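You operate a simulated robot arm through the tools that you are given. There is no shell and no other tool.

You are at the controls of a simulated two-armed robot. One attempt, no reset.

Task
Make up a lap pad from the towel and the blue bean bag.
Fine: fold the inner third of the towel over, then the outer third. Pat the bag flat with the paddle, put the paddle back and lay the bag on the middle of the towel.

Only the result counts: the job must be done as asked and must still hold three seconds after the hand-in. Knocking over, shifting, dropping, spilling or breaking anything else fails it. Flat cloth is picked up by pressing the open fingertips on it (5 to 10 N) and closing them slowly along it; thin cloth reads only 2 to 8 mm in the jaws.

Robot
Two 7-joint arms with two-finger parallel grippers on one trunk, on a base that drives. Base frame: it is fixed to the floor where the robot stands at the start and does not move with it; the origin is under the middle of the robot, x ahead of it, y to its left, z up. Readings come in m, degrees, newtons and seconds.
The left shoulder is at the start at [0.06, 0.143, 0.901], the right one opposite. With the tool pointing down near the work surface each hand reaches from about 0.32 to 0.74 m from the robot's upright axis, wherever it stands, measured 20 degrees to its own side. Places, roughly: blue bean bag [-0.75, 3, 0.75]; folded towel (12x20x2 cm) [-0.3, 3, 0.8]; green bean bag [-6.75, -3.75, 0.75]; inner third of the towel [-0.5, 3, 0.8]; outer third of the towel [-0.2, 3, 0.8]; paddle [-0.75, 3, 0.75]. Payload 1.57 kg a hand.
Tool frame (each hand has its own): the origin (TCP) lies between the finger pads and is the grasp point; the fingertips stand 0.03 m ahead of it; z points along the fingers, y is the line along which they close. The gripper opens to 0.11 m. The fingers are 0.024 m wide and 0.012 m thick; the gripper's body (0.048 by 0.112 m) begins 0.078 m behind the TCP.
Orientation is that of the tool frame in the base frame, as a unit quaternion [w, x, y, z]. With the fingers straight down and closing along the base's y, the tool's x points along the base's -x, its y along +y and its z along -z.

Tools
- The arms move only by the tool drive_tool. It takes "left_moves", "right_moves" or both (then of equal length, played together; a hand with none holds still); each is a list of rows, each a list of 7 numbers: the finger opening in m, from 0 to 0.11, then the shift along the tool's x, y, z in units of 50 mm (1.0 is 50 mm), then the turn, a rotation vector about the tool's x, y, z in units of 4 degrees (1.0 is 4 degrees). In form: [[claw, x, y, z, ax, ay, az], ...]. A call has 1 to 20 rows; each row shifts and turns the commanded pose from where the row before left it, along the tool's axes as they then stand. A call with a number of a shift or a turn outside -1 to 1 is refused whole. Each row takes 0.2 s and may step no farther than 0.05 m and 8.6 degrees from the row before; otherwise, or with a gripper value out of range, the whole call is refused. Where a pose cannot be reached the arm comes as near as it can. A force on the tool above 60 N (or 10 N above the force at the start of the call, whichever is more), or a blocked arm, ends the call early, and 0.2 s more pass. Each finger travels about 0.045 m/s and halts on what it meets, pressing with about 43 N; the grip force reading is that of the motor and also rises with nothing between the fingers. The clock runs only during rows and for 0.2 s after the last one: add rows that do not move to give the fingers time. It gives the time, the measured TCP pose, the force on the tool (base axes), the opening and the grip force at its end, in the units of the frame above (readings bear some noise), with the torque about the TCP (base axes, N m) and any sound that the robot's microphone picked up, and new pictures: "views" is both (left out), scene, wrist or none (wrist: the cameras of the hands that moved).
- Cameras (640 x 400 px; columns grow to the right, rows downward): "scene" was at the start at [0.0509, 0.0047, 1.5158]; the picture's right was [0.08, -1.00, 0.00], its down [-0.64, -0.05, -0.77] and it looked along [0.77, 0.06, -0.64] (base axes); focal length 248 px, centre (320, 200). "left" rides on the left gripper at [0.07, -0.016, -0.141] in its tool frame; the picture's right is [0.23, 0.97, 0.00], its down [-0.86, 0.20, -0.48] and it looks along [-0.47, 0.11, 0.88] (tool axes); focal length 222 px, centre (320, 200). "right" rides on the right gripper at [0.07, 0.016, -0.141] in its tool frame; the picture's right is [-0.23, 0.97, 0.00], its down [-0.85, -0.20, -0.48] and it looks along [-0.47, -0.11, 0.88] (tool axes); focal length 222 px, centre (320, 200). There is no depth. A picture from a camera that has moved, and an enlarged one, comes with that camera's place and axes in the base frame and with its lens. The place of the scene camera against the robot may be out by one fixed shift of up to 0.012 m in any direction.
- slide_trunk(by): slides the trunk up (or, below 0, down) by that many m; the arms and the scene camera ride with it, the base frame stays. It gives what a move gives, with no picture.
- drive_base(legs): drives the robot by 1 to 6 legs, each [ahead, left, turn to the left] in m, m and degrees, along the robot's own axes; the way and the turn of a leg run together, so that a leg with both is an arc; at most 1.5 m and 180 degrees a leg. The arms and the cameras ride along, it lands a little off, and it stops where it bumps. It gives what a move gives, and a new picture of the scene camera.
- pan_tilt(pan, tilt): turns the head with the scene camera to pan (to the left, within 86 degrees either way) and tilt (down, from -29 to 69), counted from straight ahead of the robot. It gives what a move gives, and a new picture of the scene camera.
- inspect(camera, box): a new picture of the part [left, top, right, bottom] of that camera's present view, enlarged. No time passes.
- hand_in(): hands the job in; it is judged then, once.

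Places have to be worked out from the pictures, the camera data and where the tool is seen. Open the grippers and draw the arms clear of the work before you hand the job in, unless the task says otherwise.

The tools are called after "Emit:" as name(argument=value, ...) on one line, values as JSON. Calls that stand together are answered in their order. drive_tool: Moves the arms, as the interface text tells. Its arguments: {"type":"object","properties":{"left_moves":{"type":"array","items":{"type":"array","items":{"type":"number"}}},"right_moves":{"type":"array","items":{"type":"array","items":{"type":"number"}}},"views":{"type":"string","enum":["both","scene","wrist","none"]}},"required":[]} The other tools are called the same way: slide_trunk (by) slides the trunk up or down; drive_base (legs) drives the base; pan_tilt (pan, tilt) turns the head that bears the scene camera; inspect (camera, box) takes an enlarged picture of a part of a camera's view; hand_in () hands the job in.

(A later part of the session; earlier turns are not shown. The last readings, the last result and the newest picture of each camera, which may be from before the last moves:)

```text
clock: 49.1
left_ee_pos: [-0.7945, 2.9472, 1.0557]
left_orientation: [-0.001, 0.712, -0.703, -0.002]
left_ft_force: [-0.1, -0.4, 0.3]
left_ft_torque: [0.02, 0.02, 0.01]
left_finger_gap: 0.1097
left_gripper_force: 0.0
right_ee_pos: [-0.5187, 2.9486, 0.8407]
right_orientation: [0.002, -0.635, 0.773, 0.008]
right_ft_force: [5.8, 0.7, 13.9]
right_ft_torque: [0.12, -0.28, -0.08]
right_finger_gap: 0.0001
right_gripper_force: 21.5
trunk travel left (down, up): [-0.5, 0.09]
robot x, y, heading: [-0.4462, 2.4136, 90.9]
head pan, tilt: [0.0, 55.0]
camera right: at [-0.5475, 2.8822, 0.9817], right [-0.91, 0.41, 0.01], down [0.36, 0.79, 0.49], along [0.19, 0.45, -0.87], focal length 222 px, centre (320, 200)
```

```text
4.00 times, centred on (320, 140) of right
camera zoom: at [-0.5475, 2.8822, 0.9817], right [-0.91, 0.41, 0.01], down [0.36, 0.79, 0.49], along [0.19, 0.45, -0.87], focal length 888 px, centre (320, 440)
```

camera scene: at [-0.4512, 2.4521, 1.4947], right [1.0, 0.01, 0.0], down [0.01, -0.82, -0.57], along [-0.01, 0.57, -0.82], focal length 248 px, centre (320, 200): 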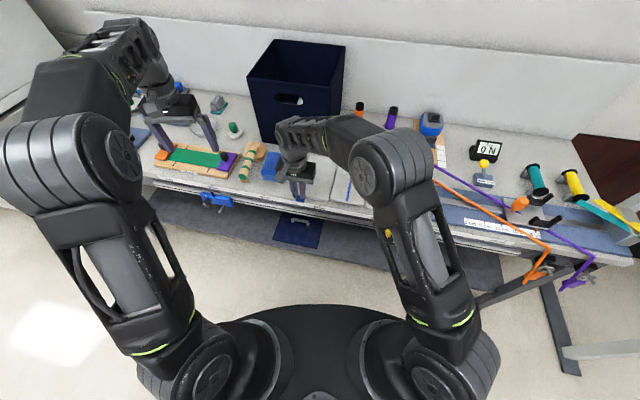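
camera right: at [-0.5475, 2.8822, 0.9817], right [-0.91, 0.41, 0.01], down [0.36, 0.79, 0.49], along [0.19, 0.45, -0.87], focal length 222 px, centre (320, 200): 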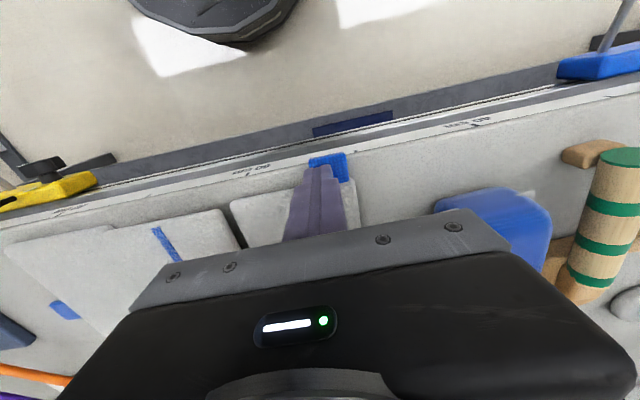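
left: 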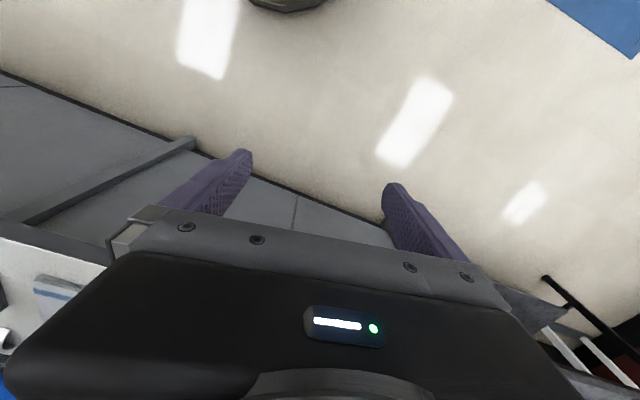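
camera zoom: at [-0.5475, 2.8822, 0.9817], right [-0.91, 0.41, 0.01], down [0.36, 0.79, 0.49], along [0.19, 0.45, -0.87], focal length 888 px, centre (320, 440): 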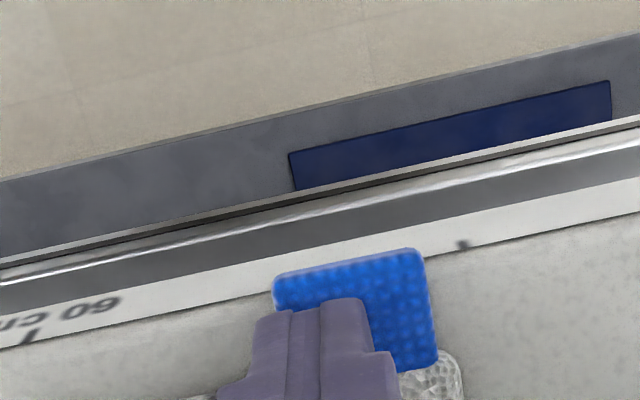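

The fingers closed to 0 with no cloth: the contact offset from the torque says a finger was riding on the thicker panel edge rather than the tab. I'll rise, open to 20 mm, shift 8 mm outward and 8 mm left to the tab's new place, and look.

Emit:
drive_tool(right_moves=[[0.0, 0, 0, -0.3, 0, 0, 0], [0.02, 0, 0, 0, 0, 0, 0], [0.02, 0.16, 0.17, 0, 0, 0, 0], [0.02, 0, 0, 0, 0, 0, 0], [0.02, 0, 0, 0, 0, 0, 0]], views="both")

Emit:
inspect(camera="right", box=[240, 90, 400, 190])

Emit:
inspect(camera="scene", box=[265, 150, 425, 250])

```text
clock: 50.3
left_ee_pos: [-0.7957, 2.9458, 1.0543]
left_orientation: [0.0, 0.711, -0.703, -0.001]
left_ft_force: [0.8, -0.7, 0.1]
left_ft_torque: [-0.02, 0.02, 0.01]
left_finger_gap: 0.1102
left_gripper_force: 0.0
right_ee_pos: [-0.5289, 2.9427, 0.856]
right_orientation: [0.002, -0.635, 0.773, 0.008]
right_ft_force: [-0.6, 0.0, 0.2]
right_ft_torque: [0.02, -0.01, 0.03]
right_finger_gap: 0.0201
right_gripper_force: 0.0
trunk travel left (down, up): [-0.5, 0.09]
robot x, y, heading: [-0.4474, 2.414, 90.8]
head pan, tilt: [0.0, 55.0]
camera scene: at [-0.4509, 2.4517, 1.4947], right [1.0, 0.01, 0.0], down [0.01, -0.82, -0.57], along [-0.01, 0.57, -0.82], focal length 248 px, centre (320, 200)
camera right: at [-0.5582, 2.8754, 0.9957], right [-0.91, 0.41, 0.01], down [0.36, 0.79, 0.49], along [0.19, 0.45, -0.87], focal length 222 px, centre (320, 200)
```

scene: 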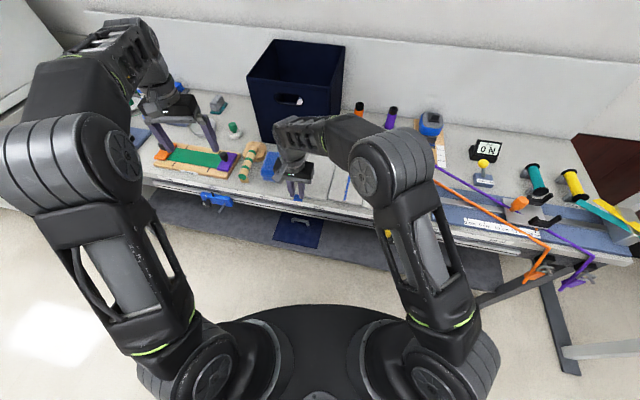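
right: 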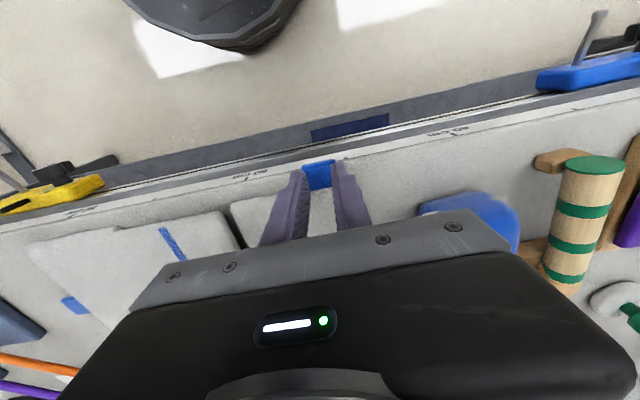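

```text
4.00 times, centred on (320, 140) of right
camera zoom: at [-0.5582, 2.8754, 0.9957], right [-0.91, 0.41, 0.01], down [0.36, 0.79, 0.49], along [0.19, 0.45, -0.87], focal length 888 px, centre (320, 440)
```

zoom: 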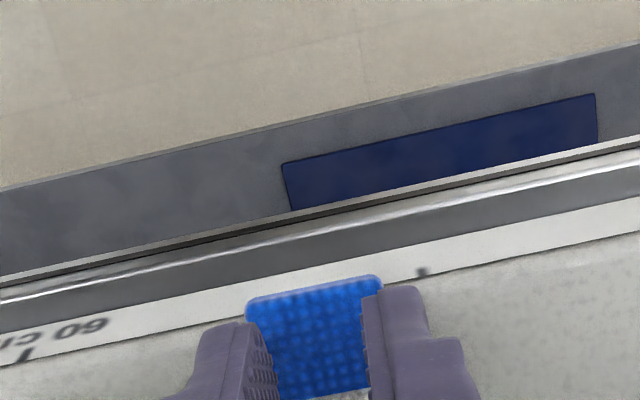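

```text
4.00 times, centred on (345, 200) of scene
camera zoom: at [-0.4509, 2.4517, 1.4947], right [1.0, 0.01, 0.0], down [0.01, -0.82, -0.57], along [-0.01, 0.57, -0.82], focal length 993 px, centre (220, 200)
```

zoom: 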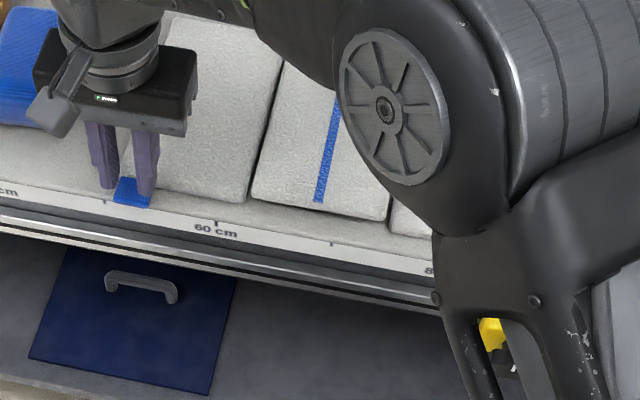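

Tilt correction of ~1° and descend 12 mm, staying just above the tab; then feel for contact in small steps.

Emit:
drive_tool(right_moves=[[0.02, 0, 0, 0, 0.14, 0.19, 0], [0.02, 0, 0, 0.12, 0, 0, 0], [0.02, 0, 0, 0.12, 0, 0, 0], [0.02, 0, 0, 0, 0, 0, 0]], views="none")

Emit:
drive_tool(right_moves=[[0.02, 0, 0, 0.06, 0, 0, 0], [0.02, 0, 0, 0, 0, 0, 0]], views="none")

```text
clock: 51.3
left_ee_pos: [-0.7953, 2.9473, 1.054]
left_orientation: [0.0, 0.712, -0.702, 0.0]
left_ft_force: [-0.6, 0.4, -0.7]
left_ft_torque: [0.02, -0.02, -0.02]
left_finger_gap: 0.1101
left_gripper_force: 0.1
right_ee_pos: [-0.5289, 2.942, 0.8434]
right_orientation: [0.001, -0.635, 0.773, -0.001]
right_ft_force: [0.8, 0.2, -0.2]
right_ft_torque: [-0.03, 0.0, -0.01]
right_finger_gap: 0.0197
right_gripper_force: 0.1
trunk travel left (down, up): [-0.5, 0.09]
robot x, y, heading: [-0.4433, 2.4087, 91.0]
head pan, tilt: [0.0, 55.0]
```

```text
clock: 51.9
left_ee_pos: [-0.7938, 2.947, 1.0552]
left_orientation: [0.0, 0.712, -0.702, -0.001]
left_ft_force: [0.0, 0.0, -0.3]
left_ft_torque: [-0.01, 0.01, 0.0]
left_finger_gap: 0.1102
left_gripper_force: 0.0
right_ee_pos: [-0.53, 2.943, 0.8405]
right_orientation: [0.001, -0.635, 0.773, -0.001]
right_ft_force: [0.2, -0.2, 0.7]
right_ft_torque: [-0.02, 0.0, -0.01]
right_finger_gap: 0.0199
right_gripper_force: 0.0
trunk travel left (down, up): [-0.5, 0.09]
robot x, y, heading: [-0.4469, 2.4153, 90.7]
head pan, tilt: [0.0, 55.0]
```

No contact yet at fingertip 0.8105 (so earlier it was the panel). Continuing down in 3 mm steps.

Emit:
drive_tool(right_moves=[[0.02, 0, 0, 0.06, 0, 0, 0], [0.02, 0, 0, 0, 0, 0, 0]], views="none")

Emit:
drive_tool(right_moves=[[0.02, 0, 0, 0.05, 0, 0, 0], [0.02, 0, 0, 0, 0, 0, 0]], views="none")

```text
clock: 52.5
left_ee_pos: [-0.7957, 2.9465, 1.0564]
left_orientation: [-0.001, 0.712, -0.702, -0.002]
left_ft_force: [-0.1, 0.1, 0.2]
left_ft_torque: [0.0, 0.0, 0.02]
left_finger_gap: 0.1102
left_gripper_force: 0.1
right_ee_pos: [-0.53, 2.9424, 0.841]
right_orientation: [0.001, -0.634, 0.773, 0.001]
right_ft_force: [0.9, 0.5, 11.0]
right_ft_torque: [-0.06, -0.1, 0.02]
right_finger_gap: 0.0197
right_gripper_force: 0.1
trunk travel left (down, up): [-0.5, 0.09]
robot x, y, heading: [-0.4458, 2.4127, 90.9]
head pan, tilt: [0.0, 55.0]
```

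```text
clock: 53.1
left_ee_pos: [-0.7946, 2.9447, 1.0574]
left_orientation: [-0.001, 0.713, -0.701, -0.002]
left_ft_force: [-0.5, 0.1, -0.3]
left_ft_torque: [-0.03, -0.02, -0.02]
left_finger_gap: 0.1102
left_gripper_force: 0.0
right_ee_pos: [-0.5301, 2.9419, 0.8385]
right_orientation: [0.001, -0.635, 0.772, 0.004]
right_ft_force: [2.9, -2.6, 37.8]
right_ft_torque: [0.32, -0.31, -0.1]
right_finger_gap: 0.0201
right_gripper_force: 0.0
trunk travel left (down, up): [-0.5, 0.09]
robot x, y, heading: [-0.44, 2.4108, 90.7]
head pan, tilt: [0.0, 55.0]
```

Contact on the tab at fingertip ≈0.8105. I ease up ~3 mm to get back to about 7 N.

Emit:
drive_tool(right_moves=[[0.02, 0, 0, -0.06, 0, 0, 0], [0.02, 0, 0, 0, 0, 0, 0], [0.02, 0, 0, 0, 0, 0, 0]], views="none")

```text
clock: 53.9
left_ee_pos: [-0.7959, 2.9466, 1.0548]
left_orientation: [0.0, 0.713, -0.702, -0.002]
left_ft_force: [0.0, 0.2, 0.8]
left_ft_torque: [0.0, -0.01, -0.01]
left_finger_gap: 0.1098
left_gripper_force: 0.0
right_ee_pos: [-0.5291, 2.9424, 0.8397]
right_orientation: [0.001, -0.636, 0.772, 0.0]
right_ft_force: [-1.7, 4.5, 23.3]
right_ft_torque: [0.33, -0.09, 0.08]
right_finger_gap: 0.0197
right_gripper_force: 0.1
trunk travel left (down, up): [-0.5, 0.09]
robot x, y, heading: [-0.4492, 2.4147, 90.8]
head pan, tilt: [0.0, 55.0]
```

23 N; ease another 2.5 mm.

Emit:
drive_tool(right_moves=[[0.02, 0, 0, -0.05, 0, 0, 0], [0.02, 0, 0, 0, 0, 0, 0], [0.02, 0, 0, 0, 0, 0, 0]], views="none")

```text
clock: 54.7
left_ee_pos: [-0.795, 2.9471, 1.0545]
left_orientation: [-0.001, 0.712, -0.702, -0.001]
left_ft_force: [-0.1, -0.9, -0.6]
left_ft_torque: [-0.02, -0.05, 0.0]
left_finger_gap: 0.11
left_gripper_force: 0.1
right_ee_pos: [-0.5285, 2.9402, 0.8398]
right_orientation: [0.0, -0.634, 0.773, -0.002]
right_ft_force: [-0.3, 1.1, 2.7]
right_ft_torque: [0.12, 0.03, 0.0]
right_finger_gap: 0.0209
right_gripper_force: 0.9
trunk travel left (down, up): [-0.5, 0.09]
robot x, y, heading: [-0.4442, 2.4134, 90.7]
head pan, tilt: [0.0, 55.0]
```

2.7 N; press 1 mm for ~7 N and begin closing to 12 mm slowly, checking the force midway.

Emit:
drive_tool(right_moves=[[0.02, 0, 0, 0.02, 0, 0, 0], [0.02, 0, 0, 0, 0, 0, 0], [0.019, 0, 0, 0, 0, 0, 0], [0.018, 0, 0, 0, 0, 0, 0], [0.017, 0, 0, 0, 0, 0, 0], [0.016, 0, 0, 0, 0, 0, 0]], views="none")

```text
clock: 56.1
left_ee_pos: [-0.7957, 2.9467, 1.0543]
left_orientation: [-0.002, 0.712, -0.702, -0.002]
left_ft_force: [0.0, 0.9, -0.6]
left_ft_torque: [0.04, -0.02, 0.01]
left_finger_gap: 0.1101
left_gripper_force: 0.1
right_ee_pos: [-0.5296, 2.9427, 0.8403]
right_orientation: [0.001, -0.635, 0.772, -0.001]
right_ft_force: [-1.5, 0.2, 1.2]
right_ft_torque: [-0.04, 0.05, 0.03]
right_finger_gap: 0.0169
right_gripper_force: 0.2
trunk travel left (down, up): [-0.5, 0.09]
robot x, y, heading: [-0.4459, 2.4132, 90.7]
head pan, tilt: [0.0, 55.0]
```

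Only ~1 N now; press 1.4 mm more and read.

Emit:
drive_tool(right_moves=[[0.017, 0, 0, 0.028, 0, 0, 0], [0.017, 0, 0, 0, 0, 0, 0]], views="none")

```text
clock: 56.7
left_ee_pos: [-0.7957, 2.9473, 1.0543]
left_orientation: [-0.002, 0.712, -0.702, -0.001]
left_ft_force: [1.0, 0.3, -0.7]
left_ft_torque: [-0.02, -0.01, 0.05]
left_finger_gap: 0.1098
left_gripper_force: 0.0
right_ee_pos: [-0.5294, 2.9412, 0.8406]
right_orientation: [0.001, -0.635, 0.773, 0.001]
right_ft_force: [0.1, -1.7, 10.4]
right_ft_torque: [-0.05, -0.06, 0.0]
right_finger_gap: 0.0172
right_gripper_force: 0.7
trunk travel left (down, up): [-0.5, 0.09]
robot x, y, heading: [-0.4464, 2.4141, 90.8]
head pan, tilt: [0.0, 55.0]
```

10.4 N, well centred. Ease 0.5 mm and close slowly to 8 mm.

Emit:
drive_tool(right_moves=[[0.017, 0, 0, -0.008, 0, 0, 0], [0.016, 0, 0, 0, 0, 0, 0], [0.015, 0, 0, 0, 0, 0, 0], [0.014, 0, 0, 0, 0, 0, 0], [0.013, 0, 0, 0, 0, 0, 0], [0.012, 0, 0, 0, 0, 0, 0], [0.011, 0, 0, 0, 0, 0, 0], [0.01, 0, 0, 0, 0, 0, 0], [0.009, 0, 0, 0, 0, 0, 0]], views="none")

Emit:
inspect(camera="right", box=[240, 90, 400, 190])

```text
clock: 58.7
left_ee_pos: [-0.7965, 2.9476, 1.0554]
left_orientation: [-0.002, 0.711, -0.703, -0.001]
left_ft_force: [-0.1, 0.4, -1.3]
left_ft_torque: [-0.02, -0.01, -0.02]
left_finger_gap: 0.1101
left_gripper_force: 0.1
right_ee_pos: [-0.5291, 2.9427, 0.8391]
right_orientation: [0.001, -0.635, 0.773, 0.001]
right_ft_force: [-1.2, 2.9, 17.1]
right_ft_torque: [0.14, 0.0, 0.11]
right_finger_gap: 0.0171
right_gripper_force: 4.6
trunk travel left (down, up): [-0.5, 0.09]
robot x, y, heading: [-0.4475, 2.4145, 90.9]
head pan, tilt: [0.0, 55.0]
```

```text
4.00 times, centred on (320, 140) of right
camera zoom: at [-0.559, 2.8775, 0.9806], right [-0.91, 0.41, 0.0], down [0.36, 0.8, 0.48], along [0.2, 0.44, -0.88], focal length 888 px, centre (320, 440)
```

zoom: 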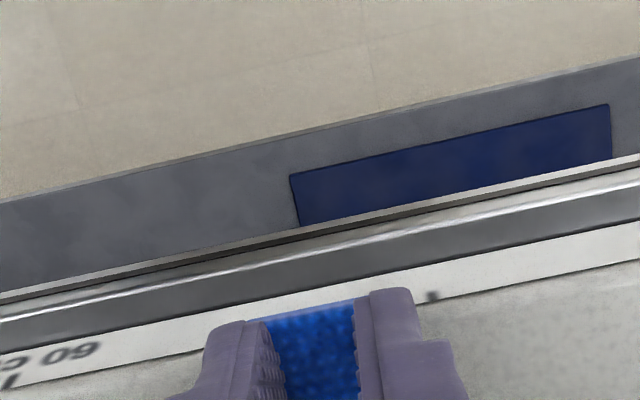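

The finger gap holds at 17 mm with rising grip force – both tips are now biting on the tab. I keep closing slowly.

Emit:
drive_tool(right_moves=[[0.008, 0, 0, -0.01, 0, 0, 0], [0.007, 0, 0, 0, 0, 0, 0], [0.006, 0, 0, 0, 0, 0, 0], [0.005, 0, 0, 0, 0, 0, 0], [0.004, 0, 0, 0, 0, 0, 0], [0.003, 0, 0, 0, 0, 0, 0], [0.002, 0, 0, 0, 0, 0, 0], [0.001, 0, 0, 0, 0, 0, 0], [0.0, 0, 0, 0, 0, 0, 0]], views="none")

Emit:
inspect(camera="right", box=[240, 90, 400, 190])

```text
clock: 60.7
left_ee_pos: [-0.7967, 2.9463, 1.0546]
left_orientation: [-0.001, 0.712, -0.702, -0.001]
left_ft_force: [-0.8, 0.1, 0.8]
left_ft_torque: [0.03, 0.03, 0.02]
left_finger_gap: 0.1101
left_gripper_force: 0.0
right_ee_pos: [-0.5299, 2.9414, 0.8399]
right_orientation: [0.001, -0.634, 0.773, -0.001]
right_ft_force: [-2.9, -1.6, 9.6]
right_ft_torque: [0.0, 0.09, 0.04]
right_finger_gap: 0.0
right_gripper_force: 20.1
trunk travel left (down, up): [-0.5, 0.09]
robot x, y, heading: [-0.4455, 2.411, 90.9]
head pan, tilt: [0.0, 55.0]
```

```text
4.00 times, centred on (320, 140) of right
camera zoom: at [-0.5592, 2.8771, 0.9809], right [-0.91, 0.41, 0.0], down [0.36, 0.8, 0.48], along [0.2, 0.44, -0.88], focal length 888 px, centre (320, 440)
```

zoom: 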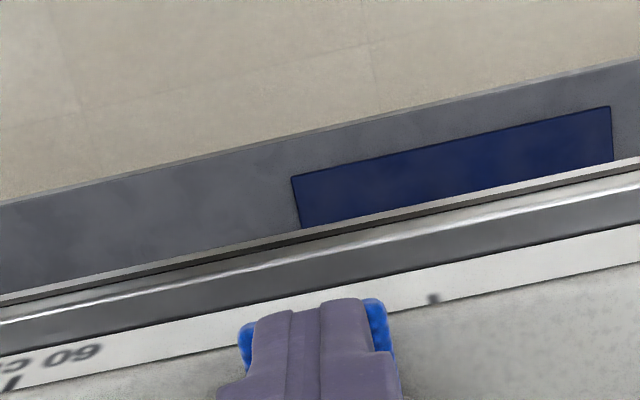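

Closed to 0 again without cloth: friction held the tips, then they snapped shut. I'll retry with a smaller start gap (12 mm), a lighter press and many smaller steps. First lift slightly and reopen.

Emit:
drive_tool(right_moves=[[0.0, 0, 0, -0.1, 0, 0, 0], [0.012, 0, 0, 0, 0, 0, 0], [0.012, 0, 0, 0, 0, 0, 0], [0.012, 0, 0, 0.08, 0, 0, 0], [0.012, 0, 0, 0, 0, 0, 0]], views="none")

Emit:
inspect(camera="right", box=[260, 110, 380, 185])

```text
clock: 61.9
left_ee_pos: [-0.796, 2.9478, 1.0554]
left_orientation: [-0.001, 0.712, -0.703, 0.0]
left_ft_force: [0.4, -1.1, 0.4]
left_ft_torque: [0.02, 0.03, 0.0]
left_finger_gap: 0.1099
left_gripper_force: 0.2
right_ee_pos: [-0.5289, 2.9424, 0.8413]
right_orientation: [0.001, -0.635, 0.772, -0.001]
right_ft_force: [-0.4, -0.7, 0.5]
right_ft_torque: [-0.03, -0.02, 0.01]
right_finger_gap: 0.0121
right_gripper_force: 0.1
trunk travel left (down, up): [-0.5, 0.09]
robot x, y, heading: [-0.445, 2.4112, 90.9]
head pan, tilt: [0.0, 55.0]
```

```text
5.33 times, centred on (320, 148) of right
camera zoom: at [-0.5594, 2.878, 0.9815], right [-0.91, 0.41, 0.0], down [0.36, 0.8, 0.48], along [0.2, 0.44, -0.88], focal length 1185 px, centre (320, 480)
```

zoom: 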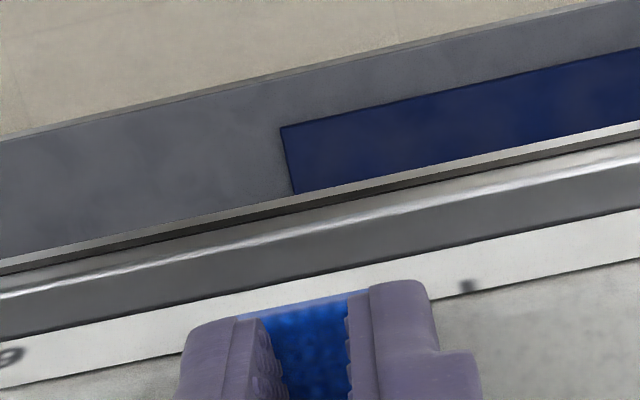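

Just touching (0.5 N). Press ~1.5 mm and read.

Emit:
drive_tool(right_moves=[[0.012, 0, 0, 0.03, 0, 0, 0], [0.012, 0, 0, 0, 0, 0, 0], [0.012, 0, 0, 0, 0, 0, 0]], views="none")

```text
clock: 62.7
left_ee_pos: [-0.7948, 2.9459, 1.0559]
left_orientation: [0.0, 0.712, -0.702, -0.002]
left_ft_force: [-0.3, -1.0, -0.8]
left_ft_torque: [-0.02, -0.01, 0.01]
left_finger_gap: 0.1101
left_gripper_force: 0.1
right_ee_pos: [-0.5286, 2.9424, 0.8396]
right_orientation: [0.001, -0.635, 0.773, 0.0]
right_ft_force: [1.2, -2.4, 8.7]
right_ft_torque: [-0.07, -0.04, -0.06]
right_finger_gap: 0.0121
right_gripper_force: 0.0
trunk travel left (down, up): [-0.5, 0.09]
robot x, y, heading: [-0.4453, 2.4113, 90.7]
head pan, tilt: [0.0, 55.0]
```

8.7 N. I close slowly in half-millimetre steps from here.

Emit:
drive_tool(right_moves=[[0.0115, 0, 0, 0, 0, 0, 0], [0.011, 0, 0, 0, 0, 0, 0], [0.0105, 0, 0, 0, 0, 0, 0], [0.01, 0, 0, 0, 0, 0, 0], [0.0095, 0, 0, 0, 0, 0, 0], [0.009, 0, 0, 0, 0, 0, 0], [0.0085, 0, 0, 0, 0, 0, 0], [0.008, 0, 0, 0, 0, 0, 0]], views="none")

```text
clock: 64.5
left_ee_pos: [-0.7953, 2.9466, 1.0548]
left_orientation: [-0.001, 0.712, -0.702, -0.002]
left_ft_force: [-0.3, -0.2, -0.4]
left_ft_torque: [0.01, -0.02, 0.0]
left_finger_gap: 0.1098
left_gripper_force: 0.1
right_ee_pos: [-0.5289, 2.9419, 0.8408]
right_orientation: [0.001, -0.635, 0.772, 0.0]
right_ft_force: [0.6, -0.3, 13.7]
right_ft_torque: [-0.01, -0.05, -0.03]
right_finger_gap: 0.0119
right_gripper_force: 1.6
trunk travel left (down, up): [-0.5, 0.09]
robot x, y, heading: [-0.4447, 2.4095, 90.8]
head pan, tilt: [0.0, 55.0]
```

Tips stuck by friction with force creeping to 13.7 N. I ease 0.8 mm and continue closing.

Emit:
drive_tool(right_moves=[[0.008, 0, 0, -0.016, 0, 0, 0], [0.007, 0, 0, 0, 0, 0, 0], [0.006, 0, 0, 0, 0, 0, 0], [0.005, 0, 0, 0, 0, 0, 0]], views="none")

```text
clock: 65.5
left_ee_pos: [-0.797, 2.9479, 1.0536]
left_orientation: [-0.001, 0.711, -0.703, -0.001]
left_ft_force: [0.5, 0.9, 0.6]
left_ft_torque: [0.0, -0.01, 0.0]
left_finger_gap: 0.1101
left_gripper_force: 0.0
right_ee_pos: [-0.5304, 2.9418, 0.8399]
right_orientation: [0.002, -0.636, 0.772, 0.0]
right_ft_force: [-3.5, 0.1, 3.2]
right_ft_torque: [0.03, 0.1, 0.04]
right_finger_gap: 0.0069
right_gripper_force: 1.6
trunk travel left (down, up): [-0.5, 0.09]
robot x, y, heading: [-0.4467, 2.4094, 91.1]
head pan, tilt: [0.0, 55.0]
```

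Gap 6.9 mm at 3 N. A touch more press and keep closing slowly.

Emit:
drive_tool(right_moves=[[0.0065, 0, 0, 0.01, 0, 0, 0], [0.006, 0, 0, 0, 0, 0, 0], [0.0055, 0, 0, 0, 0, 0, 0], [0.005, 0, 0, 0, 0, 0, 0], [0.0045, 0, 0, 0, 0, 0, 0], [0.004, 0, 0, 0, 0, 0, 0], [0.0035, 0, 0, 0, 0, 0, 0]], views="none")

```text
clock: 67.1
left_ee_pos: [-0.7956, 2.9476, 1.0545]
left_orientation: [-0.001, 0.712, -0.703, -0.001]
left_ft_force: [0.3, 0.5, 0.6]
left_ft_torque: [0.0, -0.01, 0.01]
left_finger_gap: 0.1102
left_gripper_force: 0.1
right_ee_pos: [-0.528, 2.9419, 0.8402]
right_orientation: [0.001, -0.635, 0.773, 0.0]
right_ft_force: [-0.4, -0.3, 0.7]
right_ft_torque: [0.0, 0.05, 0.01]
right_finger_gap: 0.0045
right_gripper_force: 0.2
trunk travel left (down, up): [-0.5, 0.09]
robot x, y, heading: [-0.4499, 2.411, 90.8]
head pan, tilt: [0.0, 55.0]
```

Gap 4.5 mm. Close fully and check whether something stays in the jaws.

Emit:
drive_tool(right_moves=[[0.003, 0, 0, 0.01, 0, 0, 0], [0.002, 0, 0, 0, 0, 0, 0], [0.001, 0, 0, 0, 0, 0, 0], [0, 0, 0, 0, 0, 0, 0], [0, 0, 0, 0, 0, 0, 0]], views="none")

Emit:
inspect(camera="right", box=[260, 110, 380, 185])

```text
clock: 68.3
left_ee_pos: [-0.7961, 2.9475, 1.0546]
left_orientation: [-0.001, 0.712, -0.702, -0.001]
left_ft_force: [0.1, 1.4, -0.4]
left_ft_torque: [0.0, 0.02, -0.02]
left_finger_gap: 0.1102
left_gripper_force: 0.1
right_ee_pos: [-0.5292, 2.9435, 0.8394]
right_orientation: [0.0, -0.635, 0.773, 0.001]
right_ft_force: [-0.2, 0.4, 10.2]
right_ft_torque: [-0.03, -0.02, -0.03]
right_finger_gap: 0.0001
right_gripper_force: 20.8
trunk travel left (down, up): [-0.5, 0.09]
robot x, y, heading: [-0.4481, 2.4119, 90.8]
head pan, tilt: [0.0, 55.0]
```

```text
5.33 times, centred on (320, 148) of right
camera zoom: at [-0.5595, 2.8785, 0.9807], right [-0.91, 0.41, 0.0], down [0.36, 0.8, 0.48], along [0.2, 0.44, -0.88], focal length 1185 px, centre (320, 480)
```

zoom: 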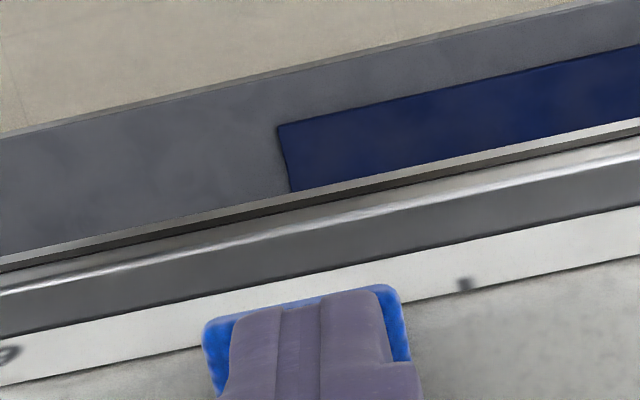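

Still nothing. In the last try the press had dropped below 5 N in the 2–8 mm range. I'll retry keeping 6–8 N through the whole closing, checking often.

Emit:
drive_tool(right_moves=[[0.0, 0, 0, -0.1, 0, 0, 0], [0.01, 0, 0, 0, 0, 0, 0], [0.01, 0, 0, 0.1, 0, 0, 0], [0.01, 0, 0, 0.0, 0, 0, 0], [0.01, 0, 0, 0, 0, 0, 0]], views="none")

```text
clock: 69.5
left_ee_pos: [-0.7944, 2.9464, 1.0546]
left_orientation: [-0.001, 0.712, -0.702, -0.003]
left_ft_force: [-0.6, 0.7, -0.8]
left_ft_torque: [0.03, -0.03, 0.02]
left_finger_gap: 0.1102
left_gripper_force: 0.1
right_ee_pos: [-0.5294, 2.9412, 0.8399]
right_orientation: [0.001, -0.635, 0.772, 0.0]
right_ft_force: [2.2, -1.3, 13.7]
right_ft_torque: [-0.01, -0.11, 0.03]
right_finger_gap: 0.0102
right_gripper_force: 0.0
trunk travel left (down, up): [-0.5, 0.09]
robot x, y, heading: [-0.444, 2.4094, 91.0]
head pan, tilt: [0.0, 55.0]
```

Emit:
drive_tool(right_moves=[[0.01, 0, 0, -0.014, 0, 0, 0], [0.008, 0, 0, 0.0, 0, 0, 0], [0.0065, 0, 0, 0, 0, 0, 0], [0.005, 0, 0, 0, 0, 0, 0]], views="none")

```text
clock: 70.5
left_ee_pos: [-0.7962, 2.9461, 1.0548]
left_orientation: [-0.001, 0.712, -0.702, -0.002]
left_ft_force: [0.1, 0.0, -0.7]
left_ft_torque: [0.03, 0.0, 0.01]
left_finger_gap: 0.11
left_gripper_force: 0.1
right_ee_pos: [-0.5278, 2.9432, 0.8399]
right_orientation: [0.001, -0.635, 0.772, 0.0]
right_ft_force: [1.8, 1.9, 13.0]
right_ft_torque: [0.08, -0.05, 0.03]
right_finger_gap: 0.0102
right_gripper_force: 2.9
trunk travel left (down, up): [-0.5, 0.09]
robot x, y, heading: [-0.4427, 2.4125, 90.9]
head pan, tilt: [0.0, 55.0]
```

13 N and stuck at 10 mm; ease 0.6 mm and command a little tighter.

Emit:
drive_tool(right_moves=[[0.005, 0, 0, -0.012, 0, 0, 0], [0.0045, 0, 0, 0.0, 0, 0, 0]], views="none")

```text
clock: 71.1
left_ee_pos: [-0.7961, 2.9459, 1.0555]
left_orientation: [-0.002, 0.712, -0.702, -0.001]
left_ft_force: [-0.3, -1.0, 0.1]
left_ft_torque: [0.05, 0.03, 0.0]
left_finger_gap: 0.11
left_gripper_force: 0.1
right_ee_pos: [-0.5286, 2.9425, 0.8406]
right_orientation: [0.0, -0.635, 0.772, 0.0]
right_ft_force: [1.6, 2.5, 8.7]
right_ft_torque: [0.07, -0.02, -0.02]
right_finger_gap: 0.0098
right_gripper_force: 3.0
trunk travel left (down, up): [-0.5, 0.09]
robot x, y, heading: [-0.4457, 2.4117, 90.8]
head pan, tilt: [0.0, 55.0]
```

8.7 N with 3 N closing. Continue tightening by small amounts.

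Emit:
drive_tool(right_moves=[[0.004, 0, 0, 0, 0, 0, 0], [0.0035, 0, 0, 0.0, 0, 0, 0], [0.003, 0, 0, 0.0, 0, 0, 0], [0.0025, 0, 0, 0.0, 0, 0, 0]], views="none")

```text
clock: 72.1
left_ee_pos: [-0.7969, 2.9487, 1.0544]
left_orientation: [0.0, 0.711, -0.703, -0.002]
left_ft_force: [-0.7, -0.3, -0.6]
left_ft_torque: [0.04, -0.06, -0.03]
left_finger_gap: 0.1099
left_gripper_force: 0.1
right_ee_pos: [-0.5297, 2.9425, 0.8395]
right_orientation: [0.0, -0.635, 0.773, 0.0]
right_ft_force: [-2.1, 0.1, 3.4]
right_ft_torque: [0.03, 0.12, 0.04]
right_finger_gap: 0.0054
right_gripper_force: 1.5
trunk travel left (down, up): [-0.5, 0.09]
robot x, y, heading: [-0.4449, 2.4093, 90.7]
head pan, tilt: [0.0, 55.0]
```

The tab seems to need something other than sliding on top. I'll try straddling it: open wide with the fingertips on either side of the tab pressed on the table, and close slowly onto it. First rise and open to 60 mm.

Emit:
drive_tool(right_moves=[[0.0, 0, 0, -0.3, 0, 0, 0], [0.055, 0, 0, 0, 0, 0, 0], [0.055, 0, 0, 0, 0, 0, 0], [0.055, 0, 0, 0, 0, 0, 0], [0.055, 0, 0, 0, 0, 0, 0], [0.055, 0, 0, 0, 0, 0, 0]], views="none")

Emit:
inspect(camera="right", box=[240, 90, 400, 190])

```text
clock: 73.5
left_ee_pos: [-0.796, 2.9478, 1.0547]
left_orientation: [-0.001, 0.712, -0.702, -0.001]
left_ft_force: [-0.5, 0.0, 0.0]
left_ft_torque: [0.02, -0.01, 0.01]
left_finger_gap: 0.1101
left_gripper_force: 0.0
right_ee_pos: [-0.529, 2.9445, 0.8551]
right_orientation: [0.001, -0.635, 0.773, -0.001]
right_ft_force: [0.1, 0.6, -0.6]
right_ft_torque: [0.02, 0.02, 0.0]
right_finger_gap: 0.0548
right_gripper_force: 0.1
trunk travel left (down, up): [-0.5, 0.09]
robot x, y, heading: [-0.4459, 2.4118, 90.6]
head pan, tilt: [0.0, 55.0]
```

```text
4.00 times, centred on (320, 140) of right
camera zoom: at [-0.5595, 2.8791, 0.9964], right [-0.91, 0.41, 0.0], down [0.36, 0.8, 0.48], along [0.2, 0.44, -0.88], focal length 888 px, centre (320, 440)
```

zoom: 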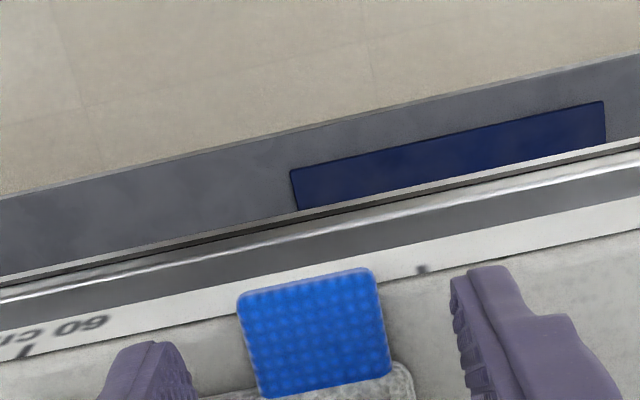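

The tab lies nicely between the open fingers. I descend in steps until the tips touch the table beside it.

Emit:
drive_tool(right_moves=[[0.055, 0, 0, 0.2, 0, 0, 0], [0.055, 0, 0, 0.08, 0, 0, 0], [0.055, 0, 0, 0, 0, 0, 0]], views="none")

Emit:
drive_tool(right_moves=[[0.055, 0, 0, 0.05, 0, 0, 0], [0.055, 0, 0, 0, 0, 0, 0], [0.055, 0, 0, 0, 0, 0, 0]], views="none")

Emit:
drive_tool(right_moves=[[0.055, 0, 0, 0.04, 0, 0, 0], [0.055, 0, 0, 0, 0, 0, 0], [0.055, 0, 0, 0, 0, 0, 0]], views="none")

```text
clock: 74.3
left_ee_pos: [-0.7955, 2.9477, 1.0552]
left_orientation: [-0.001, 0.712, -0.702, -0.001]
left_ft_force: [-0.3, 0.0, 0.1]
left_ft_torque: [-0.02, -0.02, 0.01]
left_finger_gap: 0.1101
left_gripper_force: 0.1
right_ee_pos: [-0.5271, 2.9438, 0.8413]
right_orientation: [0.0, -0.635, 0.773, 0.0]
right_ft_force: [0.2, 0.5, -0.7]
right_ft_torque: [-0.01, 0.02, 0.01]
right_finger_gap: 0.0548
right_gripper_force: 0.0
trunk travel left (down, up): [-0.5, 0.09]
robot x, y, heading: [-0.441, 2.4116, 90.8]
head pan, tilt: [0.0, 55.0]
```

```text
clock: 75.1
left_ee_pos: [-0.7958, 2.9483, 1.0551]
left_orientation: [0.0, 0.712, -0.702, 0.0]
left_ft_force: [0.7, 0.1, 0.5]
left_ft_torque: [0.02, 0.01, -0.03]
left_finger_gap: 0.1102
left_gripper_force: 0.2
right_ee_pos: [-0.5288, 2.9425, 0.8393]
right_orientation: [0.001, -0.635, 0.773, -0.001]
right_ft_force: [-0.2, -0.6, 0.3]
right_ft_torque: [0.0, 0.01, -0.01]
right_finger_gap: 0.0549
right_gripper_force: 0.0
trunk travel left (down, up): [-0.5, 0.09]
robot x, y, heading: [-0.4467, 2.4113, 90.8]
head pan, tilt: [0.0, 55.0]
```

```text
clock: 75.9
left_ee_pos: [-0.7949, 2.9482, 1.0545]
left_orientation: [-0.001, 0.712, -0.702, -0.001]
left_ft_force: [0.1, 0.1, -0.6]
left_ft_torque: [-0.03, -0.01, 0.03]
left_finger_gap: 0.11
left_gripper_force: 0.0
right_ee_pos: [-0.5284, 2.9412, 0.8357]
right_orientation: [0.0, -0.634, 0.773, 0.0]
right_ft_force: [0.0, -0.4, -0.1]
right_ft_torque: [0.0, 0.0, -0.01]
right_finger_gap: 0.0552
right_gripper_force: 0.1
trunk travel left (down, up): [-0.5, 0.09]
robot x, y, heading: [-0.4459, 2.4119, 90.8]
head pan, tilt: [0.0, 55.0]
```

No contact at 0.8057, already below the tab's top. Continue down.

Emit:
drive_tool(right_moves=[[0.055, 0, 0, 0.05, 0, 0, 0], [0.055, 0, 0, 0, 0, 0, 0], [0.055, 0, 0, 0, 0, 0, 0]], views="none")

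Emit:
drive_tool(right_moves=[[0.055, 0, 0, 0.04, 0, 0, 0], [0.055, 0, 0, 0, 0, 0, 0], [0.055, 0, 0, 0, 0, 0, 0]], views="none")

```text
clock: 76.7
left_ee_pos: [-0.7967, 2.9484, 1.0545]
left_orientation: [0.0, 0.712, -0.702, -0.001]
left_ft_force: [0.1, 0.3, 0.5]
left_ft_torque: [0.0, -0.01, 0.01]
left_finger_gap: 0.11
left_gripper_force: 0.0
right_ee_pos: [-0.5292, 2.9433, 0.8339]
right_orientation: [0.001, -0.635, 0.773, -0.002]
right_ft_force: [-0.1, -0.2, 0.1]
right_ft_torque: [0.01, -0.01, -0.02]
right_finger_gap: 0.0552
right_gripper_force: 0.1
trunk travel left (down, up): [-0.5, 0.09]
robot x, y, heading: [-0.4438, 2.4138, 90.9]
head pan, tilt: [0.0, 55.0]
```

```text
clock: 77.5
left_ee_pos: [-0.7959, 2.9478, 1.0553]
left_orientation: [-0.001, 0.713, -0.702, -0.002]
left_ft_force: [0.6, 0.4, -0.9]
left_ft_torque: [0.01, 0.0, -0.03]
left_finger_gap: 0.1101
left_gripper_force: 0.0
right_ee_pos: [-0.5299, 2.9431, 0.8323]
right_orientation: [0.0, -0.635, 0.773, -0.001]
right_ft_force: [0.4, 0.7, 0.0]
right_ft_torque: [0.0, -0.04, -0.01]
right_finger_gap: 0.0548
right_gripper_force: 0.1
trunk travel left (down, up): [-0.5, 0.09]
robot x, y, heading: [-0.4478, 2.4125, 90.7]
head pan, tilt: [0.0, 55.0]
```

Fingertips at 0.802, still free. Continue.

Emit:
drive_tool(right_moves=[[0.055, 0, 0, 0.05, 0, 0, 0], [0.055, 0, 0, 0, 0, 0, 0], [0.055, 0, 0, 0, 0, 0, 0]], views="none")

Emit:
drive_tool(right_moves=[[0.055, 0, 0, 0.04, 0, 0, 0], [0.055, 0, 0, 0, 0, 0, 0], [0.055, 0, 0, 0, 0, 0, 0]], views="none")

```text
clock: 78.3
left_ee_pos: [-0.7951, 2.9488, 1.0541]
left_orientation: [0.0, 0.712, -0.702, -0.002]
left_ft_force: [0.1, -0.5, 1.1]
left_ft_torque: [-0.01, 0.01, 0.0]
left_finger_gap: 0.1099
left_gripper_force: 0.1
right_ee_pos: [-0.5294, 2.9421, 0.8296]
right_orientation: [-0.001, -0.635, 0.773, 0.0]
right_ft_force: [0.0, -0.2, 3.3]
right_ft_torque: [0.02, 0.14, -0.01]
right_finger_gap: 0.0549
right_gripper_force: 0.1
trunk travel left (down, up): [-0.5, 0.09]
robot x, y, heading: [-0.4459, 2.413, 90.8]
head pan, tilt: [0.0, 55.0]
```

```text
clock: 79.1
left_ee_pos: [-0.7953, 2.9469, 1.0557]
left_orientation: [-0.001, 0.712, -0.702, -0.001]
left_ft_force: [0.4, -0.8, 1.7]
left_ft_torque: [0.02, -0.03, -0.02]
left_finger_gap: 0.1101
left_gripper_force: 0.0
right_ee_pos: [-0.5289, 2.9425, 0.8293]
right_orientation: [0.001, -0.635, 0.772, 0.001]
right_ft_force: [0.2, -0.5, 25.2]
right_ft_torque: [-0.12, -0.73, -0.03]
right_finger_gap: 0.0552
right_gripper_force: 0.4
trunk travel left (down, up): [-0.5, 0.09]
robot x, y, heading: [-0.4414, 2.4136, 90.9]
head pan, tilt: [0.0, 55.0]
```

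Table top is at z≈0.7995; tab top at 0.810. Ease to ~7 N then close slowly onto the tab's sides.

Emit:
drive_tool(right_moves=[[0.055, 0, 0, -0.035, 0, 0, 0], [0.052, 0, 0, 0, 0, 0, 0], [0.049, 0, 0, 0, 0, 0, 0], [0.047, 0, 0, 0, 0, 0, 0], [0.045, 0, 0, 0, 0, 0, 0], [0.043, 0, 0, 0, 0, 0, 0], [0.041, 0, 0, 0, 0, 0, 0]], views="none")

```text
clock: 80.7
left_ee_pos: [-0.7968, 2.9466, 1.055]
left_orientation: [-0.001, 0.712, -0.702, -0.002]
left_ft_force: [0.2, 0.5, 0.5]
left_ft_torque: [0.01, 0.01, 0.01]
left_finger_gap: 0.1101
left_gripper_force: 0.0
right_ee_pos: [-0.5309, 2.9415, 0.8302]
right_orientation: [0.0, -0.634, 0.773, 0.0]
right_ft_force: [-1.2, 2.5, 15.5]
right_ft_torque: [0.13, 0.19, -0.17]
right_finger_gap: 0.0502
right_gripper_force: 5.1
trunk travel left (down, up): [-0.5, 0.09]
robot x, y, heading: [-0.4438, 2.4097, 90.7]
head pan, tilt: [0.0, 55.0]
```

Friction on the table sticks a bit; ease 1 mm and continue closing.

Emit:
drive_tool(right_moves=[[0.041, 0, 0, -0.02, 0, 0, 0], [0.039, 0, 0, 0, 0, 0, 0], [0.037, 0, 0, 0, 0, 0, 0], [0.035, 0, 0, 0, 0, 0, 0], [0.033, 0, 0, 0, 0, 0, 0], [0.031, 0, 0, 0, 0, 0, 0]], views="none")

Emit:
inspect(camera="right", box=[240, 90, 400, 190])

```text
clock: 82.1
left_ee_pos: [-0.7958, 2.947, 1.0563]
left_orientation: [-0.001, 0.712, -0.702, -0.001]
left_ft_force: [-0.3, -0.1, -0.6]
left_ft_torque: [-0.02, -0.01, 0.0]
left_finger_gap: 0.1098
left_gripper_force: 0.2
right_ee_pos: [-0.5283, 2.9414, 0.8302]
right_orientation: [0.0, -0.634, 0.773, 0.0]
right_ft_force: [-1.5, -2.1, 3.7]
right_ft_torque: [0.01, 0.12, 0.08]
right_finger_gap: 0.0344
right_gripper_force: 1.7
trunk travel left (down, up): [-0.5, 0.09]
robot x, y, heading: [-0.4473, 2.4102, 90.9]
head pan, tilt: [0.0, 55.0]
```

```text
4.00 times, centred on (320, 140) of right
camera zoom: at [-0.5594, 2.8775, 0.971], right [-0.91, 0.41, 0.0], down [0.36, 0.8, 0.48], along [0.2, 0.44, -0.88], focal length 888 px, centre (320, 440)
```

zoom: 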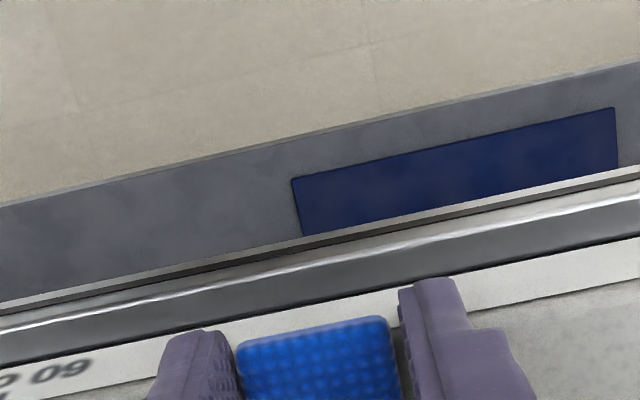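

The pads are now at the tab's sides (34 mm). Continue closing slowly and watch the gap.

Emit:
drive_tool(right_moves=[[0.03, 0, 0, 0, 0, 0, 0], [0.028, 0, 0, 0, 0, 0, 0], [0.026, 0, 0, 0, 0, 0, 0], [0.024, 0, 0, 0, 0, 0, 0], [0.022, 0, 0, 0, 0, 0, 0], [0.02, 0, 0, 0, 0, 0, 0], [0.018, 0, 0, 0, 0, 0, 0], [0.016, 0, 0, 0, 0, 0, 0]], views="none")

Emit:
inspect(camera="right", box=[240, 90, 400, 190])

```text
clock: 83.9
left_ee_pos: [-0.7954, 2.948, 1.0546]
left_orientation: [-0.001, 0.712, -0.702, -0.001]
left_ft_force: [0.5, -0.4, 0.1]
left_ft_torque: [-0.02, 0.01, -0.02]
left_finger_gap: 0.1101
left_gripper_force: 0.3
right_ee_pos: [-0.5297, 2.9425, 0.8291]
right_orientation: [0.001, -0.635, 0.773, -0.001]
right_ft_force: [1.5, 0.1, -0.4]
right_ft_torque: [0.0, 0.05, -0.31]
right_finger_gap: 0.0314
right_gripper_force: 39.6
trunk travel left (down, up): [-0.5, 0.09]
robot x, y, heading: [-0.4442, 2.4117, 90.7]
head pan, tilt: [0.0, 55.0]
```

```text
4.00 times, centred on (320, 140) of right
camera zoom: at [-0.5596, 2.8779, 0.9712], right [-0.91, 0.41, 0.0], down [0.36, 0.8, 0.48], along [0.2, 0.44, -0.88], focal length 888 px, centre (320, 440)
```

zoom: 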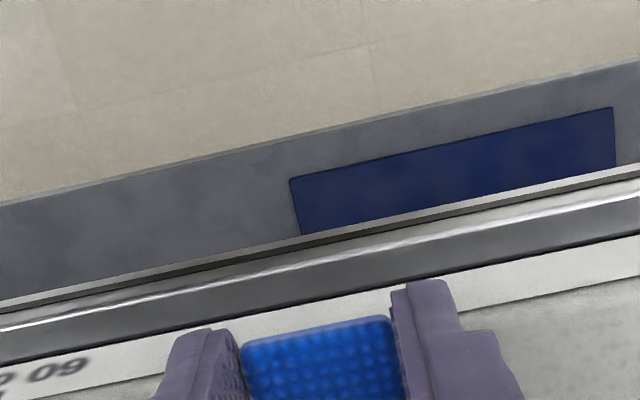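

The tab is a rigid piece, now firmly gripped by its sides (31 mm, 40 N). The flap is hinged, so I'll lift it by turning the hand with it about the hinge (hinge ≈ 94 mm to the right, z≈0.805): first 20°.

Emit:
drive_tool(right_moves=[[0.012, 0, -0.039, -0.13, -1, 0, 0], [0.012, 0, -0.039, -0.13, -1, 0, 0], [0.012, 0, -0.039, -0.13, -1, 0, 0], [0.012, 0, -0.039, -0.13, -1, 0, 0], [0.012, 0, -0.039, -0.13, -1, 0, 0], [0.012, 0, 0, 0, 0, 0, 0]], views="both")

Emit:
inspect(camera="scene", box=[265, 140, 393, 220])

```text
clock: 85.3
left_ee_pos: [-0.7959, 2.9475, 1.0555]
left_orientation: [-0.001, 0.712, -0.702, 0.0]
left_ft_force: [0.2, 0.3, 0.2]
left_ft_torque: [0.04, -0.01, -0.02]
left_finger_gap: 0.1102
left_gripper_force: 0.2
right_ee_pos: [-0.5151, 2.9407, 0.8611]
right_orientation: [-0.109, -0.625, 0.761, 0.134]
right_ft_force: [2.0, 0.2, 0.2]
right_ft_torque: [0.04, 0.0, -0.19]
right_finger_gap: 0.0314
right_gripper_force: 40.5
trunk travel left (down, up): [-0.5, 0.09]
robot x, y, heading: [-0.443, 2.408, 90.7]
head pan, tilt: [0.0, 55.0]
camera scene: at [-0.4509, 2.4519, 1.4947], right [1.0, 0.01, 0.0], down [0.01, -0.82, -0.57], along [-0.01, 0.57, -0.82], focal length 248 px, centre (320, 200)
camera right: at [-0.4968, 2.8671, 0.9994], right [-0.85, 0.4, 0.33], down [0.51, 0.77, 0.38], along [-0.1, 0.49, -0.86], focal length 222 px, centre (320, 200)
```

scene: 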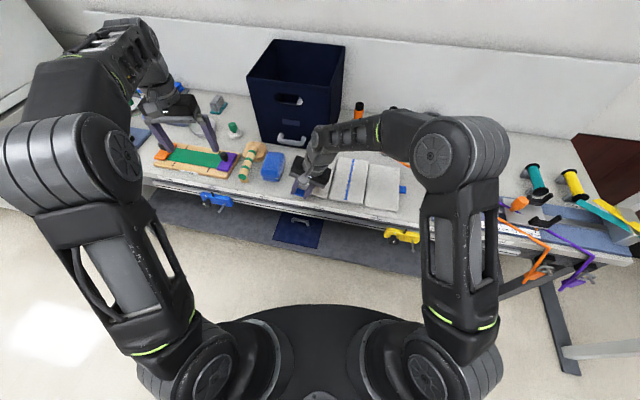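
right: 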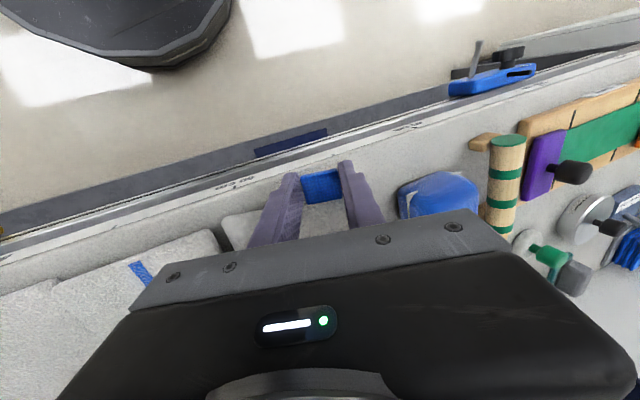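

```text
5.00 times, centred on (329, 180) of scene
camera zoom: at [-0.4509, 2.4519, 1.4947], right [1.0, 0.01, 0.0], down [0.01, -0.82, -0.57], along [-0.01, 0.57, -0.82], focal length 1241 px, centre (275, 300)
```

zoom: 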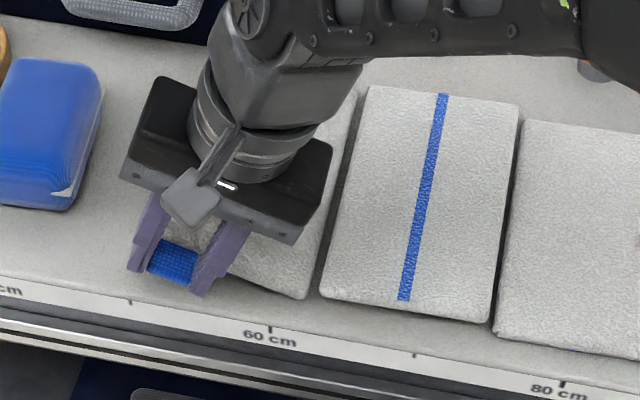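

The flap follows with ~2 N force. I continue another 24°.

Emit:
drive_tool(right_moves=[[0.012, 0, -0.039, -0.13, -1, 0, 0], [0.012, 0, -0.039, -0.13, -1, 0, 0], [0.012, 0, -0.039, -0.13, -1, 0, 0], [0.012, 0, -0.039, -0.13, -1, 0, 0], [0.012, 0, -0.039, -0.13, -1, 0, 0], [0.012, 0, -0.039, -0.13, -1, 0, 0], [0.012, 0, 0, 0, 0, 0, 0]], views="none")

Emit:
inspect(camera="scene", box=[265, 140, 393, 220])

```text
clock: 86.9
left_ee_pos: [-0.7957, 2.9477, 1.0546]
left_orientation: [0.0, 0.712, -0.702, -0.001]
left_ft_force: [0.6, 0.1, 0.0]
left_ft_torque: [-0.04, 0.0, 0.01]
left_finger_gap: 0.1101
left_gripper_force: 0.1
right_ee_pos: [-0.4862, 2.9356, 0.8887]
right_orientation: [-0.238, -0.588, 0.716, 0.29]
right_ft_force: [0.6, -0.7, -0.3]
right_ft_torque: [0.0, -0.01, -0.2]
right_finger_gap: 0.0311
right_gripper_force: 40.1
trunk travel left (down, up): [-0.5, 0.09]
robot x, y, heading: [-0.4442, 2.4093, 91.1]
head pan, tilt: [0.0, 55.0]
```

```text
5.00 times, centred on (329, 180) of scene
camera zoom: at [-0.4508, 2.4519, 1.4947], right [1.0, 0.01, 0.0], down [0.01, -0.82, -0.57], along [-0.01, 0.57, -0.82], focal length 1241 px, centre (275, 300)
```

zoom: 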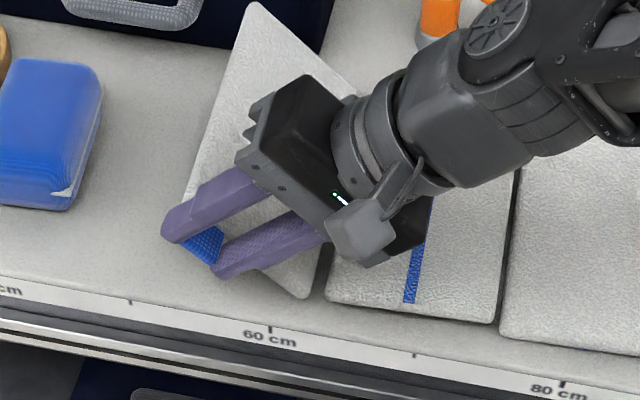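

Very good: the flap is at ~44°. Continue another 24°.

Emit:
drive_tool(right_moves=[[0.012, 0, -0.039, -0.13, -1, 0, 0], [0.012, 0, -0.039, -0.13, -1, 0, 0], [0.012, 0, -0.039, -0.13, -1, 0, 0], [0.012, 0, -0.039, -0.13, -1, 0, 0], [0.012, 0, -0.039, -0.13, -1, 0, 0], [0.012, 0, -0.039, -0.13, -1, 0, 0], [0.012, 0, 0, 0, 0, 0, 0]], views="none")

Emit:
inspect(camera="scene", box=[265, 140, 393, 220])

```text
clock: 88.5
left_ee_pos: [-0.7962, 2.9472, 1.0553]
left_orientation: [0.0, 0.712, -0.702, -0.001]
left_ft_force: [-0.8, 0.0, -0.7]
left_ft_torque: [0.03, 0.0, 0.01]
left_finger_gap: 0.1098
left_gripper_force: 0.1
right_ee_pos: [-0.4486, 2.9278, 0.9018]
right_orientation: [-0.356, -0.526, 0.64, 0.432]
right_ft_force: [1.1, -0.6, -0.1]
right_ft_torque: [-0.03, -0.04, -0.29]
right_finger_gap: 0.0311
right_gripper_force: 40.3
trunk travel left (down, up): [-0.5, 0.09]
robot x, y, heading: [-0.4478, 2.4145, 90.9]
head pan, tilt: [0.0, 55.0]
```

```text
5.00 times, centred on (329, 180) of scene
camera zoom: at [-0.4508, 2.4518, 1.4947], right [1.0, 0.01, 0.0], down [0.01, -0.82, -0.57], along [-0.01, 0.57, -0.82], focal length 1241 px, centre (275, 300)
```

zoom: 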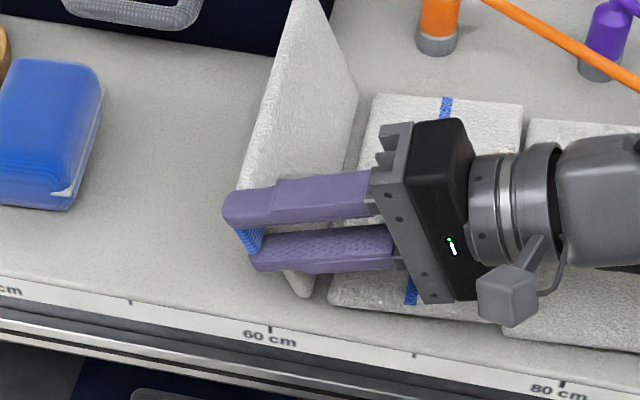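

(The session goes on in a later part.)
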